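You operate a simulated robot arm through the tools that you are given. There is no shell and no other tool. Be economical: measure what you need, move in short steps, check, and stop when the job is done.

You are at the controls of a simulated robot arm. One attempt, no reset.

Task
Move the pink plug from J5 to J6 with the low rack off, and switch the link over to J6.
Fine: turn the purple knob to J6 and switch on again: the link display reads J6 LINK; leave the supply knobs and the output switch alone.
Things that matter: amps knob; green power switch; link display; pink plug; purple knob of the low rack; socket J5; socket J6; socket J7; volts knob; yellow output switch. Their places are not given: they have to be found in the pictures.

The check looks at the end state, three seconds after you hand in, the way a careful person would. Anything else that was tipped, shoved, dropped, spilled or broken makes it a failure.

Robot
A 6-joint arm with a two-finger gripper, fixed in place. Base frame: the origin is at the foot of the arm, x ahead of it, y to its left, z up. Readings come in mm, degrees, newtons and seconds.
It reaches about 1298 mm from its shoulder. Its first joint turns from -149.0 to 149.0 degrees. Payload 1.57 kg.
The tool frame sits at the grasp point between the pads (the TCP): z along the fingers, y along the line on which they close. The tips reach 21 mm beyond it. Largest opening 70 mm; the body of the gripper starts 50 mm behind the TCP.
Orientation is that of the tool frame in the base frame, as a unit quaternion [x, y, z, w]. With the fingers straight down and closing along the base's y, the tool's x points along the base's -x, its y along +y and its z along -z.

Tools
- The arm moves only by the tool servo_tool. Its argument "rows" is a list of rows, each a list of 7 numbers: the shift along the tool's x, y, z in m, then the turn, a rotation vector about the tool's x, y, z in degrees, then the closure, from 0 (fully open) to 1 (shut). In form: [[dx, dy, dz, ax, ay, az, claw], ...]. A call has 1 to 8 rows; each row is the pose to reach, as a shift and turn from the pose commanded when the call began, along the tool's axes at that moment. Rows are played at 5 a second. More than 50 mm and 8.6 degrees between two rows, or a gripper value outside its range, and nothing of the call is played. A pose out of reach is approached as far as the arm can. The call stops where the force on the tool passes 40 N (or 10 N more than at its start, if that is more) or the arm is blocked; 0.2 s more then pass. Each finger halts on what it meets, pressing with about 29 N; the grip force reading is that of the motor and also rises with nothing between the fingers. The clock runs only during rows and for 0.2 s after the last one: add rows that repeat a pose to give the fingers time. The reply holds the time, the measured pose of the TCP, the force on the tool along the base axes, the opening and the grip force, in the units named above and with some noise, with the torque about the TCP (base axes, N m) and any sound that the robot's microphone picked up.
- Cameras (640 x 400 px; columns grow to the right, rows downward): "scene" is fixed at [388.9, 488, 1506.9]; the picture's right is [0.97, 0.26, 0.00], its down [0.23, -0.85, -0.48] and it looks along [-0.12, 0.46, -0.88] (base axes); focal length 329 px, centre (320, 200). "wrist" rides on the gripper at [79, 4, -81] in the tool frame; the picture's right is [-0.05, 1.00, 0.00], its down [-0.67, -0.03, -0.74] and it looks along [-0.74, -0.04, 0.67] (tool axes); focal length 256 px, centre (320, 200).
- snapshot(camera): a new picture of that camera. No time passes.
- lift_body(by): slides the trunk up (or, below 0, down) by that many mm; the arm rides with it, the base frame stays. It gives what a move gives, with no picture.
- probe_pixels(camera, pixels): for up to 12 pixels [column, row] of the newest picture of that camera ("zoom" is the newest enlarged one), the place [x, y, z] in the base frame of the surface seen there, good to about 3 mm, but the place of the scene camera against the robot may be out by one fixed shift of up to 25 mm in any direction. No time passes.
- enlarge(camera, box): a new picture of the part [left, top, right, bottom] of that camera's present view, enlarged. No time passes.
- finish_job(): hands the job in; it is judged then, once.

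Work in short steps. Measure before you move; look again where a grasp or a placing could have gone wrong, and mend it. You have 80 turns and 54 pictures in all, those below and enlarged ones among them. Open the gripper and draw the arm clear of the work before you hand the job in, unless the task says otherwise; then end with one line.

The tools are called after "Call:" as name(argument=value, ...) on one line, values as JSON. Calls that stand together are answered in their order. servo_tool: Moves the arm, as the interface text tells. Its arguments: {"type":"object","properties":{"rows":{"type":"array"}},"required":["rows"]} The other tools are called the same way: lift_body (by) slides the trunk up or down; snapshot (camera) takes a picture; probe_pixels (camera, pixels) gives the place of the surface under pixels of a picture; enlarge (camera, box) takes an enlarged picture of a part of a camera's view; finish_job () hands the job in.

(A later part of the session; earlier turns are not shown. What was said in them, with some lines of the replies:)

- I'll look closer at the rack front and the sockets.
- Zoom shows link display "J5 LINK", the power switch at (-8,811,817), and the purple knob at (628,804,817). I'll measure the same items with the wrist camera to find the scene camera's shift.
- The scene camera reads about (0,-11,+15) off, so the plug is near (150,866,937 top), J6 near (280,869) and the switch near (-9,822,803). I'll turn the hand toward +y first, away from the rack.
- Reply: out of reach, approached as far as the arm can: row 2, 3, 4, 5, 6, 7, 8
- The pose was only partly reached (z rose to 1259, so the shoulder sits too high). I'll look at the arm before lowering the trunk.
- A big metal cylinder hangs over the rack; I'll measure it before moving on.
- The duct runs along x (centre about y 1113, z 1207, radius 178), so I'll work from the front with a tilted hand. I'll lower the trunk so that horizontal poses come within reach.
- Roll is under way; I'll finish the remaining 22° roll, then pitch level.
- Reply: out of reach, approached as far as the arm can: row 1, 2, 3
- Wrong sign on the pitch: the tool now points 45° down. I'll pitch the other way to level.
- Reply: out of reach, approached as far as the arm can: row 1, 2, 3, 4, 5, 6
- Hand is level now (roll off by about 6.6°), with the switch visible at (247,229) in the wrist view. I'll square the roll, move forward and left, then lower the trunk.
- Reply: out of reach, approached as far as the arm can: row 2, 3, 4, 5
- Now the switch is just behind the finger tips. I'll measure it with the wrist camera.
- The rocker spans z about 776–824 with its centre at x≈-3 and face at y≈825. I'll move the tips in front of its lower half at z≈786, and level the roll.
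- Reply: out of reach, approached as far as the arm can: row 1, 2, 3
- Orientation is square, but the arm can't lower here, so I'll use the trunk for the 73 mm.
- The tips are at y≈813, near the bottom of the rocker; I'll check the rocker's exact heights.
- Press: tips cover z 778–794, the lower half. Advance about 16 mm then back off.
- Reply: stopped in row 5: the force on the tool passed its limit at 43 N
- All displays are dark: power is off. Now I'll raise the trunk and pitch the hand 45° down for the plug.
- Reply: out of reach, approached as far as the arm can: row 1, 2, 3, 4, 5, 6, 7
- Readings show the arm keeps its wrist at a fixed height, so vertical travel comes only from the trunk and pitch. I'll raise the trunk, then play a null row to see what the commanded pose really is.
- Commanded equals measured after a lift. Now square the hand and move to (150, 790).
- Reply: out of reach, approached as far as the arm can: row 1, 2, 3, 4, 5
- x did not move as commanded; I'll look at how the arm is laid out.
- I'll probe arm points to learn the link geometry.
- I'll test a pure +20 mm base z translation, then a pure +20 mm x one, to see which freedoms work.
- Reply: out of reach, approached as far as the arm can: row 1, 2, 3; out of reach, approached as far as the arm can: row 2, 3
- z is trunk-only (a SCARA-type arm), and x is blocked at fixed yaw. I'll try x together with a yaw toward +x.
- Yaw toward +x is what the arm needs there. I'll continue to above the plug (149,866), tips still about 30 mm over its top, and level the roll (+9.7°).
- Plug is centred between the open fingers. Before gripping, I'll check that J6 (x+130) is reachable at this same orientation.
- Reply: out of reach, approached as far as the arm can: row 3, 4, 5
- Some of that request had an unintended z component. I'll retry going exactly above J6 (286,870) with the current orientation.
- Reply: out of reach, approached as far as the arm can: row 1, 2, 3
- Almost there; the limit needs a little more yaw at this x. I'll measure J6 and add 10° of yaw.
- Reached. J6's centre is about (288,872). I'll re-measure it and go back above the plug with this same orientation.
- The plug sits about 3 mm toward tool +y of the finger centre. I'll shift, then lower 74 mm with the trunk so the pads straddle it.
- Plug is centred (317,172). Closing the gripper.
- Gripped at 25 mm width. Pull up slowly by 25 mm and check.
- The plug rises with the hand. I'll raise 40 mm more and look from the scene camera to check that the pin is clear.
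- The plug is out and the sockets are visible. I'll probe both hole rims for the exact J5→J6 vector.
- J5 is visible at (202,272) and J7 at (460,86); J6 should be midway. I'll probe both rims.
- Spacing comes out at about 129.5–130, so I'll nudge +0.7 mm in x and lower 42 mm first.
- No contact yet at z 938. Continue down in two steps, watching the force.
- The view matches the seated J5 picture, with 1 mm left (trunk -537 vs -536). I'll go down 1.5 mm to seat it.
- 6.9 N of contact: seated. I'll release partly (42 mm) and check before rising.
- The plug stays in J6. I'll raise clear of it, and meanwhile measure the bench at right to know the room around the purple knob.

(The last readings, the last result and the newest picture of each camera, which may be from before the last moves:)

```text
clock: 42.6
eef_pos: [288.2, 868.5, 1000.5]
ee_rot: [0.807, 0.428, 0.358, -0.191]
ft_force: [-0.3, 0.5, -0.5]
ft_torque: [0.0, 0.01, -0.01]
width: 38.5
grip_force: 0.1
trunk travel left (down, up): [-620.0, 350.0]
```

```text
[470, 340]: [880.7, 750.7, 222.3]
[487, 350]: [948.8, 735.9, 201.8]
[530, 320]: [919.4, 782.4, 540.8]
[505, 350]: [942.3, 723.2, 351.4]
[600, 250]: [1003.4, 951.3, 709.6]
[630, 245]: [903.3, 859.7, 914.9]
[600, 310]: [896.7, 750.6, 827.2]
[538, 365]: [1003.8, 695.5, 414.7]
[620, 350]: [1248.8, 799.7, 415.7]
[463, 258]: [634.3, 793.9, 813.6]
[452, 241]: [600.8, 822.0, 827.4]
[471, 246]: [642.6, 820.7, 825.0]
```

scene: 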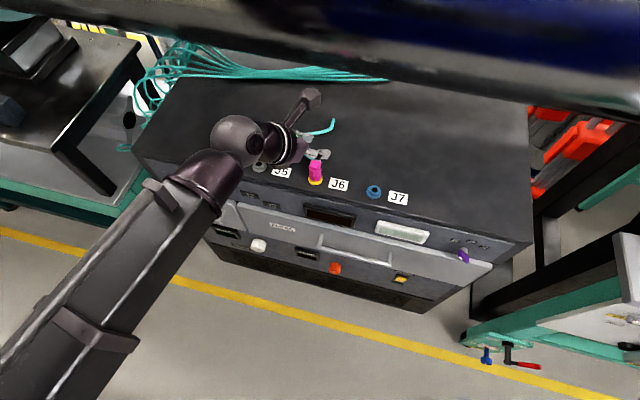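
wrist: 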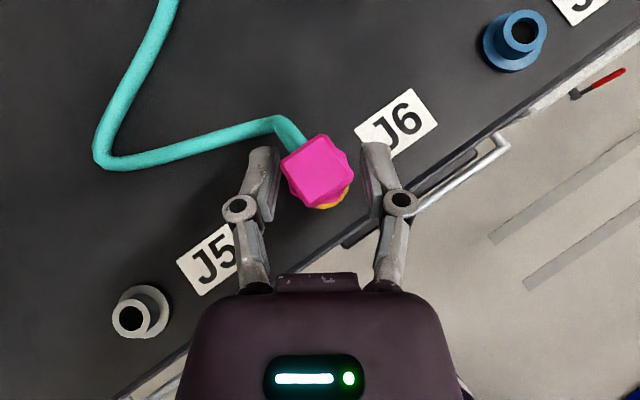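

The forearm is a radial telescope at fixed height with a spherical wrist. I'll draw back 150 mm in -y, then pitch level.

Call:
servo_tool(rows=[[-0.017, 0.017, -0.0186, 0, 0, 0, 0.45], [-0.034, 0.034, -0.037, 0, 0, 0, 0.45], [-0.05, 0.05, -0.056, 0, 0, 0, 0.45], [-0.067, 0.067, -0.0745, 0, 0, 0, 0.45], [-0.083, 0.0837, -0.0929, 0, 0, 0, 0.45]])

Call:
servo_tool(rows=[[0.012, 0, -0.005, 0, 7.5, 0, 0.7], [0.02, 0, -0.01, 0, 15, 0, 1], [0.03, 0, -0.02, 0, 22.5, 0, 1], [0.045, 0, -0.03, 0, 30, 0, 1], [0.06, 0, -0.04, 0, 37.5, 0, 1], [0.08, 0, -0.07, 0, 43, 0, 1]])

```text
clock: 43.8
eef_pos: [289.3, 717.3, 1001.6]
ee_rot: [0.807, 0.429, 0.358, -0.193]
ft_force: [-0.3, -0.7, -0.6]
ft_torque: [-0.02, 0.0, 0.0]
width: 38.5
grip_force: 0.0
trunk travel left (down, up): [-620.0, 350.0]
```

```text
clock: 45.2
eef_pos: [289.9, 719.9, 1127.3]
ee_rot: [0.62, 0.328, 0.628, -0.336]
ft_force: [-0.4, 0.2, -0.3]
ft_torque: [0.03, 0.01, 0.01]
width: 0.1
grip_force: 29.2
out of reach, approached as far as the arm can: row 1, 2, 3, 4, 5, 6
trunk travel left (down, up): [-620.0, 350.0]
```

Level now with 34° yaw. I'll translate to about x=600, y=680 at this height, which swings the wrist through alignment with the forearm.

Call:
servo_tool(rows=[[0, 0.035, 0.0175, 0, 0, 0, 1], [0, 0.07, 0.035, 0, 0, 0, 1], [0, 0.105, 0.0525, 0, 0, 0, 1], [0, 0.14, 0.07, 0, 0, 0, 1], [0, 0.175, 0.0875, 0, 0, 0, 1], [0, 0.21, 0.105, 0, 0, 0, 1], [0, 0.245, 0.1225, 0, 0, 0, 1], [0, 0.279, 0.14, 0, 0, 0, 1]])

```text
clock: 47.0
eef_pos: [586.0, 685.7, 1119.0]
ee_rot: [0.631, 0.344, 0.621, -0.312]
ft_force: [0.1, 0.7, 1.1]
ft_torque: [-0.02, 0.02, -0.02]
width: 0.0
grip_force: 28.5
out of reach, approached as far as the arm can: row 6, 7, 8
trunk travel left (down, up): [-620.0, 350.0]
```

Nearly there. Now yaw left about 34.7° in place to point straight at the panel (+y).

Call:
servo_tool(rows=[[0, 0, 0, 7, 0, 0, 1], [0, 0, 0, 14, 0.5, 0, 1], [0, 0, 0, 21, 1, 0, 1], [0, 0, 0, 28, 1, 0, 1], [0, 0, 0, 34.7, 1, 0, 1], [0, 0, 0, 34.7, 1, 0, 1]])

Call:
snapshot(camera="wrist")

```text
clock: 48.4
eef_pos: [598.3, 680.5, 1130.6]
ee_rot: [0.486, 0.498, 0.508, -0.508]
ft_force: [0.1, -0.3, 0.2]
ft_torque: [0.01, 0.0, -0.02]
width: 0.0
grip_force: 28.8
trunk travel left (down, up): [-620.0, 350.0]
```

```text
21 pictures are left
```

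wrist: 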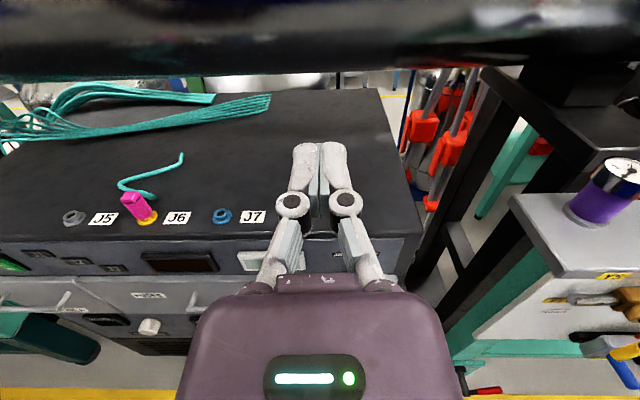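

Square and fully reachable. Lower the trunk 290 mm to face the knob and take a picture.

Call:
lift_body(by=-290)

Call:
snapshot(camera="wrist")

```text
clock: 51.4
eef_pos: [598.6, 680.2, 841.8]
ee_rot: [-0.486, -0.499, -0.507, 0.508]
ft_force: [0.1, 0.0, -0.5]
ft_torque: [-0.01, 0.02, 0.0]
width: 0.0
grip_force: 28.2
trunk travel left (down, up): [-330.0, 640.0]
```

```text
20 pictures are left
```

wrist: 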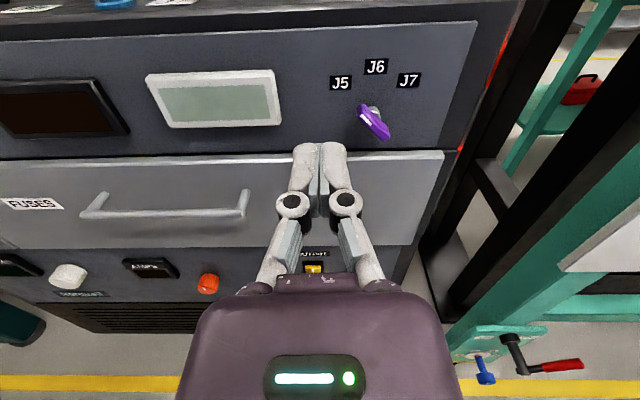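

The knob is at (374,122), with its white pointer mark up-left toward J5. I'll zoom in and measure it.

Call:
enlarge(camera="wrist", box=[310, 40, 450, 160])

Call:
probe_pixels(camera="wrist", pixels=[[374, 122], [365, 113], [384, 132], [379, 118], [377, 112], [340, 82], [375, 67], [408, 80], [400, 120], [368, 124]])

```text
3.33 times, centred on (380, 100) of wrist
```

zoom: 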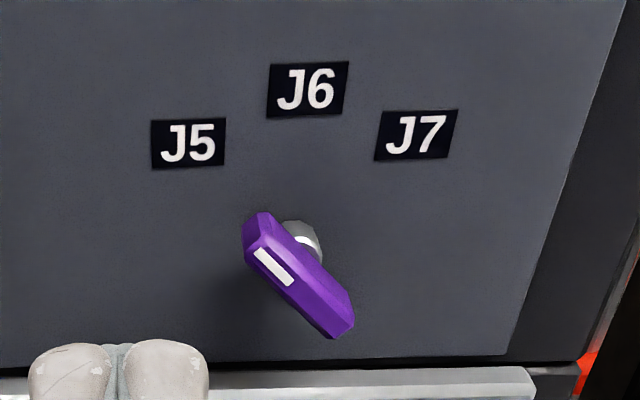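

```text
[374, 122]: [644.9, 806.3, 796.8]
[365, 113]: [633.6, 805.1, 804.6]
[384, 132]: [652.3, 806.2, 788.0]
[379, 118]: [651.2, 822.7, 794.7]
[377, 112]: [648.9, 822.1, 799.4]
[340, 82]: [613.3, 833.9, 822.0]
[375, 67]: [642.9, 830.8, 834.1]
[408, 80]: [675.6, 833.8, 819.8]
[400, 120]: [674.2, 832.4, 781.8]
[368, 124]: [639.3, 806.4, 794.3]
```

The knob's bar runs from (634,805) to (652,788), 45° left, with its centre at about (643,796) and face at y≈805. I'll roll -45°, open to about 32 mm, and move in front of it.

Call:
probe_pixels(camera="wrist", pixels=[[400, 148], [400, 153], [400, 158], [400, 175], [270, 155]])

Call:
servo_tool(rows=[[0, 0.008, 0.008, 0, 0, -7.5, 1], [0, 0.016, 0.016, 0, 0, -15, 0.8], [0, 0.024, 0.024, 0, 0, -22.5, 0.6], [0, 0.032, 0.032, 0, 0, -30, 0.55], [0, 0.04, 0.04, 0, 0, -37.5, 0.55], [0, 0.0445, 0.05, 0, 0, -45, 0.55], [0, 0.0445, 0.05, 0, 0, -45, 0.55]])

Call:
lift_body(by=-45)

Call:
snapshot(camera="wrist")

```text
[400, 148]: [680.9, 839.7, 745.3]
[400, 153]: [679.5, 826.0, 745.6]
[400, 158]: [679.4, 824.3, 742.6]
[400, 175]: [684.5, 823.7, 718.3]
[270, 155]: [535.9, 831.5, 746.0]
```

```text
clock: 53.0
eef_pos: [643.4, 730.4, 839.9]
ee_rot: [0.257, 0.647, 0.664, -0.274]
ft_force: [-0.4, 0.0, 0.0]
ft_torque: [0.06, 0.01, 0.02]
width: 31.5
grip_force: 0.0
trunk travel left (down, up): [-330.0, 640.0]
```

```text
clock: 53.8
eef_pos: [642.9, 728.8, 796.7]
ee_rot: [0.258, 0.647, 0.663, -0.276]
ft_force: [0.0, 0.7, 0.5]
ft_torque: [0.0, -0.01, 0.04]
width: 31.4
grip_force: 0.1
trunk travel left (down, up): [-285.0, 685.0]
```

```text
18 pictures are left
```

wrist: 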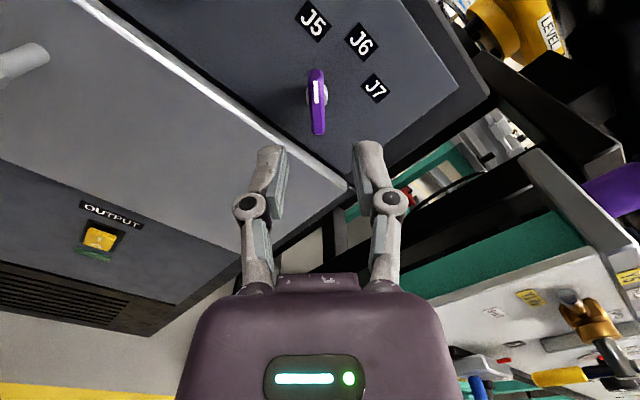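

The knob lines up with the tool axis (317,100) and the bar stands upright in this rolled view. Advance 50 mm and check.

Call:
servo_tool(rows=[[0, 0, 0.017, 0, 0, 0, 0.55], [0, 0, 0.034, 0, 0, 0, 0.55], [0, 0, 0.05, 0, 0, 0, 0.55], [0, 0, 0.05, 0, 0, 0, 0.55]])

Call:
enlarge(camera="wrist", box=[220, 80, 420, 220])

```text
clock: 54.8
eef_pos: [642.8, 778.9, 795.3]
ee_rot: [0.26, 0.645, 0.664, -0.275]
ft_force: [0.5, -0.3, 0.3]
ft_torque: [0.0, -0.04, 0.02]
width: 31.4
grip_force: 0.1
trunk travel left (down, up): [-285.0, 685.0]
```

```text
2.86 times, centred on (320, 150) of wrist
```

zoom: 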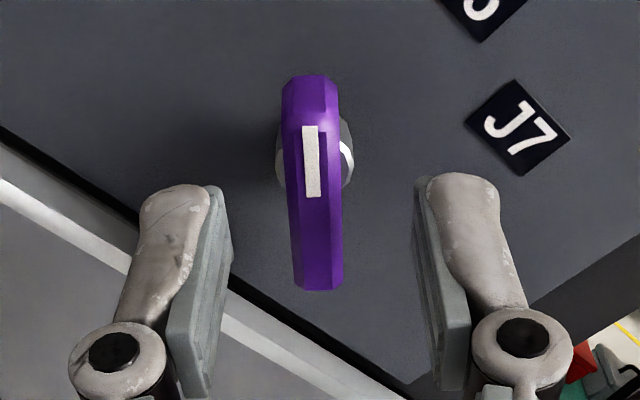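

Aligned. Advance another 18 mm so the pads flank the bar (tips at y≈818, panel at 832), then close.

Call:
servo_tool(rows=[[0, -0.001, 0.009, 0, 0, 0, 0.55], [0, -0.001, 0.018, 0, 0, 0, 0.55], [0, -0.001, 0.018, 0, 0, 0, 0.8], [0, -0.001, 0.018, 0, 0, 0, 1], [0, -0.001, 0.018, 0, 0, 0, 1], [0, -0.001, 0.018, 0, 0, 0, 1]])

Call:
enlarge(camera="wrist", box=[220, 80, 420, 220])

```text
clock: 56.2
eef_pos: [641.8, 797.8, 795.8]
ee_rot: [0.258, 0.645, 0.664, -0.275]
ft_force: [-3.2, -2.5, -4.5]
ft_torque: [-0.27, 0.28, -0.1]
width: 10.3
grip_force: 32.0
trunk travel left (down, up): [-285.0, 685.0]
```

```text
2.86 times, centred on (320, 150) of wrist
```

zoom: 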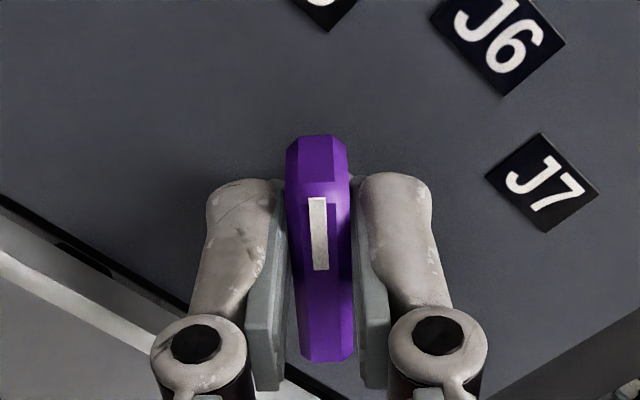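

Bar gripped at 10.3 mm and centred. Now turn clockwise 45° about the tool axis.

Call:
servo_tool(rows=[[0, 0, 0, 0, 0, 7.5, 1], [0, 0, 0, 0, 0, 15, 1], [0, 0, 0, 0, 0, 22.5, 1], [0, 0, 0, 0, 0, 30, 1], [0, 0, 0, 0, 0, 37.5, 1], [0, 0, 0, 0, 0, 45, 1], [0, 0, 0, 0, 0, 45, 1]])

Call:
snapshot(camera="wrist")

```text
clock: 57.8
eef_pos: [645.4, 795.9, 795.8]
ee_rot: [0.488, 0.494, 0.51, -0.507]
ft_force: [32.7, 13.0, 20.1]
ft_torque: [0.42, -0.13, -0.63]
width: 9.9
grip_force: 31.3
trunk travel left (down, up): [-285.0, 685.0]
```

```text
15 pictures are left
```

wrist: 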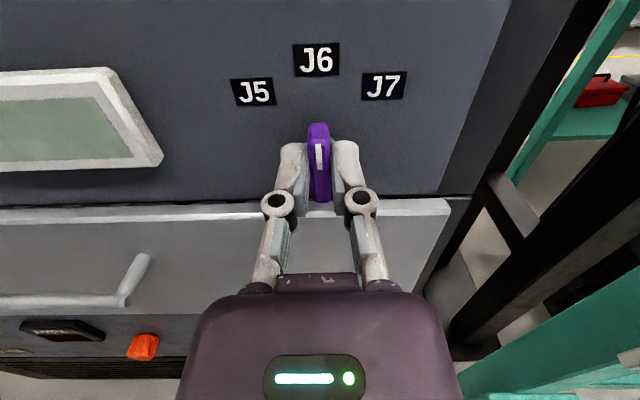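

The knob's bar now stands upright, pointing at J6. I'll release and draw back, then check.

Call:
servo_tool(rows=[[0, 0, 0, 0, 0, 0, 0.8], [0, 0, 0, 0, 0, 0, 0.6], [0, 0, 0, 0, 0, 0, 0.6], [0, 0, -0.03, 0, 0, 0, 0.6], [0, 0, -0.06, 0, 0, 0, 0.6], [0, 0, -0.09, 0, 0, 0, 0.6]])

Call:
enlarge(camera="wrist", box=[250, 20, 420, 150])

```text
clock: 59.2
eef_pos: [641.9, 705.5, 795.8]
ee_rot: [0.488, 0.498, 0.507, -0.507]
ft_force: [0.4, 0.7, 0.1]
ft_torque: [-0.02, 0.02, -0.01]
width: 28.0
grip_force: 0.0
trunk travel left (down, up): [-285.0, 685.0]
```

```text
3.08 times, centred on (335, 85) of wrist
```

zoom: 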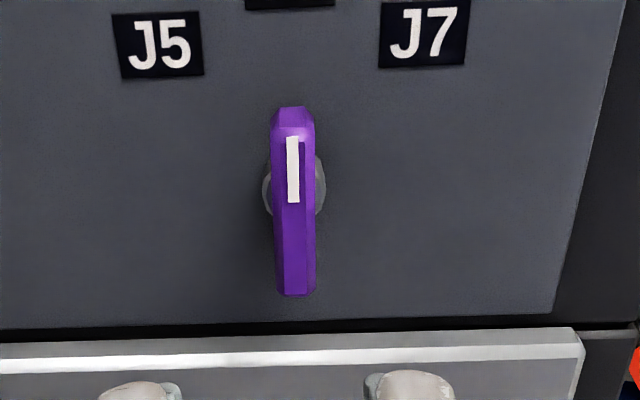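

Knob is at J6. Now travel back along -x in front of the rack (tips at y≈727, handles reach to about 780) toward the power switch, gripper closed.

Call:
servo_tool(rows=[[0, -0.04, 0, 0, 0, 0, 1], [0, -0.08, 0, 0, 0, 0, 1], [0, -0.12, 0, 0, 0, 0, 1], [0, -0.16, 0, 0, 0, 0, 1], [0, -0.2, 0, 0, 0, 0, 1], [0, -0.24, 0, 0, 0, 0, 1], [0, -0.28, 0, 0, 0, 0, 1], [0, -0.322, 0, 0, 0, 0, 1]])

Call:
servo_tool(rows=[[0, -0.04, 0, 0, 0, 0, 1], [0, -0.08, 0, 0, 0, 0, 1], [0, -0.12, 0, 0, 0, 0, 1], [0, -0.16, 0, 0, 0, 0, 1], [0, -0.2, 0, 0, 0, 0, 1], [0, -0.24, 0, 0, 0, 0, 1], [0, -0.28, 0, 0, 0, 0, 1], [0, -0.322, 0, 0, 0, 0, 1]])

```text
clock: 61.0
eef_pos: [320.5, 704.7, 794.4]
ee_rot: [0.488, 0.498, 0.508, -0.506]
ft_force: [0.3, -0.1, -0.7]
ft_torque: [0.02, -0.03, 0.01]
width: 0.4
grip_force: 28.6
out of reach, approached as far as the arm can: row 2, 3, 4, 7, 8
trunk travel left (down, up): [-285.0, 685.0]
```

```text
clock: 62.8
eef_pos: [22.5, 702.6, 793.9]
ee_rot: [-0.479, -0.509, -0.498, 0.513]
ft_force: [-0.3, 0.3, -0.7]
ft_torque: [0.0, -0.02, 0.04]
width: 0.1
grip_force: 29.1
out of reach, approached as far as the arm can: row 7, 8
trunk travel left (down, up): [-285.0, 685.0]
```

Near the switch. Raise the trunk 22 mm and go to (-3, 757).

Call:
lift_body(by=22)

Call:
servo_tool(rows=[[0, -0.012, 0.027, 0, 0, 0, 1], [0, -0.0225, 0.056, 0, 0, 0, 1], [0, -0.0225, 0.056, 0, 0, 0, 1]])

Call:
snapshot(camera="wrist")

```text
clock: 63.5
eef_pos: [23.7, 702.1, 816.3]
ee_rot: [-0.48, -0.507, -0.499, 0.513]
ft_force: [-0.5, 0.5, 0.7]
ft_torque: [0.0, -0.03, 0.01]
width: 0.2
grip_force: 28.9
trunk travel left (down, up): [-307.0, 663.0]
```

```text
clock: 64.3
eef_pos: [10.3, 756.2, 815.2]
ee_rot: [-0.477, -0.512, -0.493, 0.516]
ft_force: [-0.2, 0.6, -0.3]
ft_torque: [-0.02, 0.02, -0.01]
width: 0.0
grip_force: 28.6
out of reach, approached as far as the arm can: row 1, 2, 3
trunk travel left (down, up): [-307.0, 663.0]
```

```text
13 pictures are left
```

wrist: 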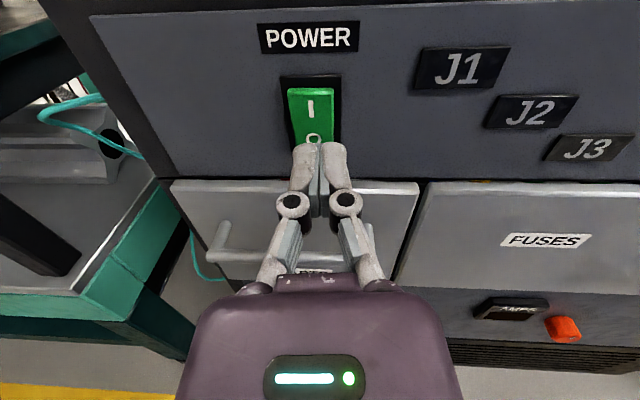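

x is 10 where -3 is wanted, because the wrist is sticking near alignment. I'll shift 12 mm left with 4° more yaw left, which the wrist allows.

Call:
servo_tool(rows=[[0, -0.005, 0, 2, 0, 0, 1], [0, -0.01, 0, 4, 0, 0, 1], [0, -0.01, 0, 4, 0, 0, 1]])

```text
clock: 65.1
eef_pos: [2.0, 755.8, 816.7]
ee_rot: [-0.464, -0.52, -0.485, 0.528]
ft_force: [0.0, 0.8, -1.0]
ft_torque: [0.0, -0.02, -0.04]
width: 0.0
grip_force: 28.5
out of reach, approached as far as the arm can: row 1, 2, 3
trunk travel left (down, up): [-307.0, 663.0]
```

Advancing along the tool axis brings the tips to x≈-4, z≈817 on the rocker's upper half. Press, stopping on force.

Call:
servo_tool(rows=[[0, 0, 0.012, 0, 0, 0, 1], [0, 0, 0.024, 0, 0, 0, 1], [0, 0, 0.034, 0, 0, 0, 1], [0, 0, 0.04, 0, 0, 0, 1], [0, 0, 0.044, 0, 0, 0, 1], [0, 0, 0.047, 0, 0, 0, 1], [0, 0, 0.05, 0, 0, 0, 1], [0, 0, 0.053, 0, 0, 0, 1]])

Call:
snapshot(camera="wrist")

```text
clock: 66.9
eef_pos: [-2.5, 804.2, 817.6]
ee_rot: [-0.462, -0.524, -0.481, 0.53]
ft_force: [-0.2, -8.8, 0.0]
ft_torque: [-0.09, 0.04, -0.04]
width: 0.0
grip_force: 28.6
trunk travel left (down, up): [-307.0, 663.0]
stopped in row 8: the force on the tool passed its limit at 47 N (the readings are from after the stop); the commanded pose is now the measured one
```

```text
12 pictures are left
```

wrist: 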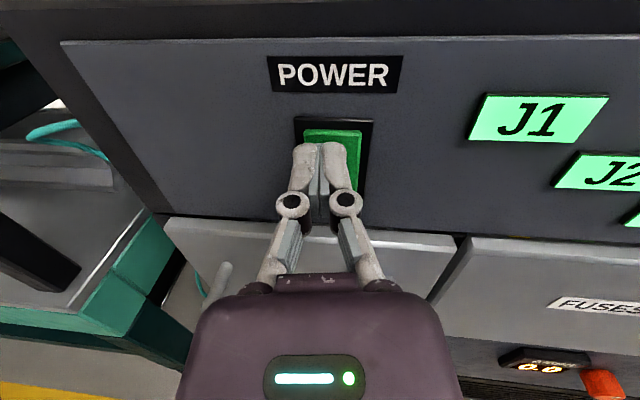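

Lamps J1, J2 and the amps display are lit: power is on. I'll back away 110 mm and check the link display.

Call:
servo_tool(rows=[[0, 0, -0.03, 0, 0, 0, 1], [0, 0, -0.06, 0, 0, 0, 1], [0, 0, -0.09, 0, 0, 0, 0.7], [0, 0, -0.11, 0, 0, 0, 0.4]])

Call:
enlarge(camera="scene", box=[320, 160, 520, 300])

Call:
enlarge(camera="scene", box=[150, 130, 350, 270])

```text
clock: 67.9
eef_pos: [9.6, 696.1, 815.2]
ee_rot: [-0.462, -0.524, -0.481, 0.53]
ft_force: [-0.9, -0.5, 1.5]
ft_torque: [0.0, 0.0, 0.03]
width: 42.2
grip_force: 0.1
trunk travel left (down, up): [-307.0, 663.0]
```

```text
2.86 times, centred on (420, 230) of scene
```

zoom: 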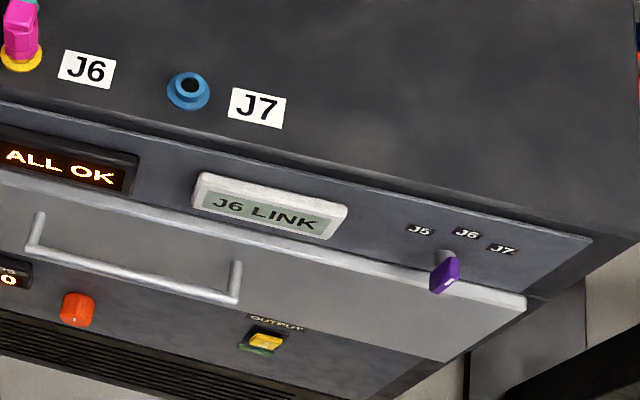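

```text
2.86 times, centred on (250, 200) of scene
```

zoom: 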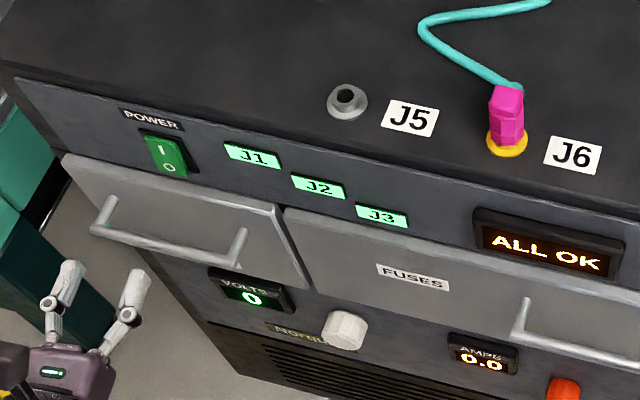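

The display reads J6 LINK with ALL OK, the plug is seated in J6, the supply controls are as they were, and the gripper is open and clear. Handing in.

Call:
finish_job()

```text
The job is handed in.
```

The pink plug is now in J6, moved with the rack power off. The purple knob is at J6, the power is back on, and the display reads J6 LINK. I left the supply knobs and output switch alone.
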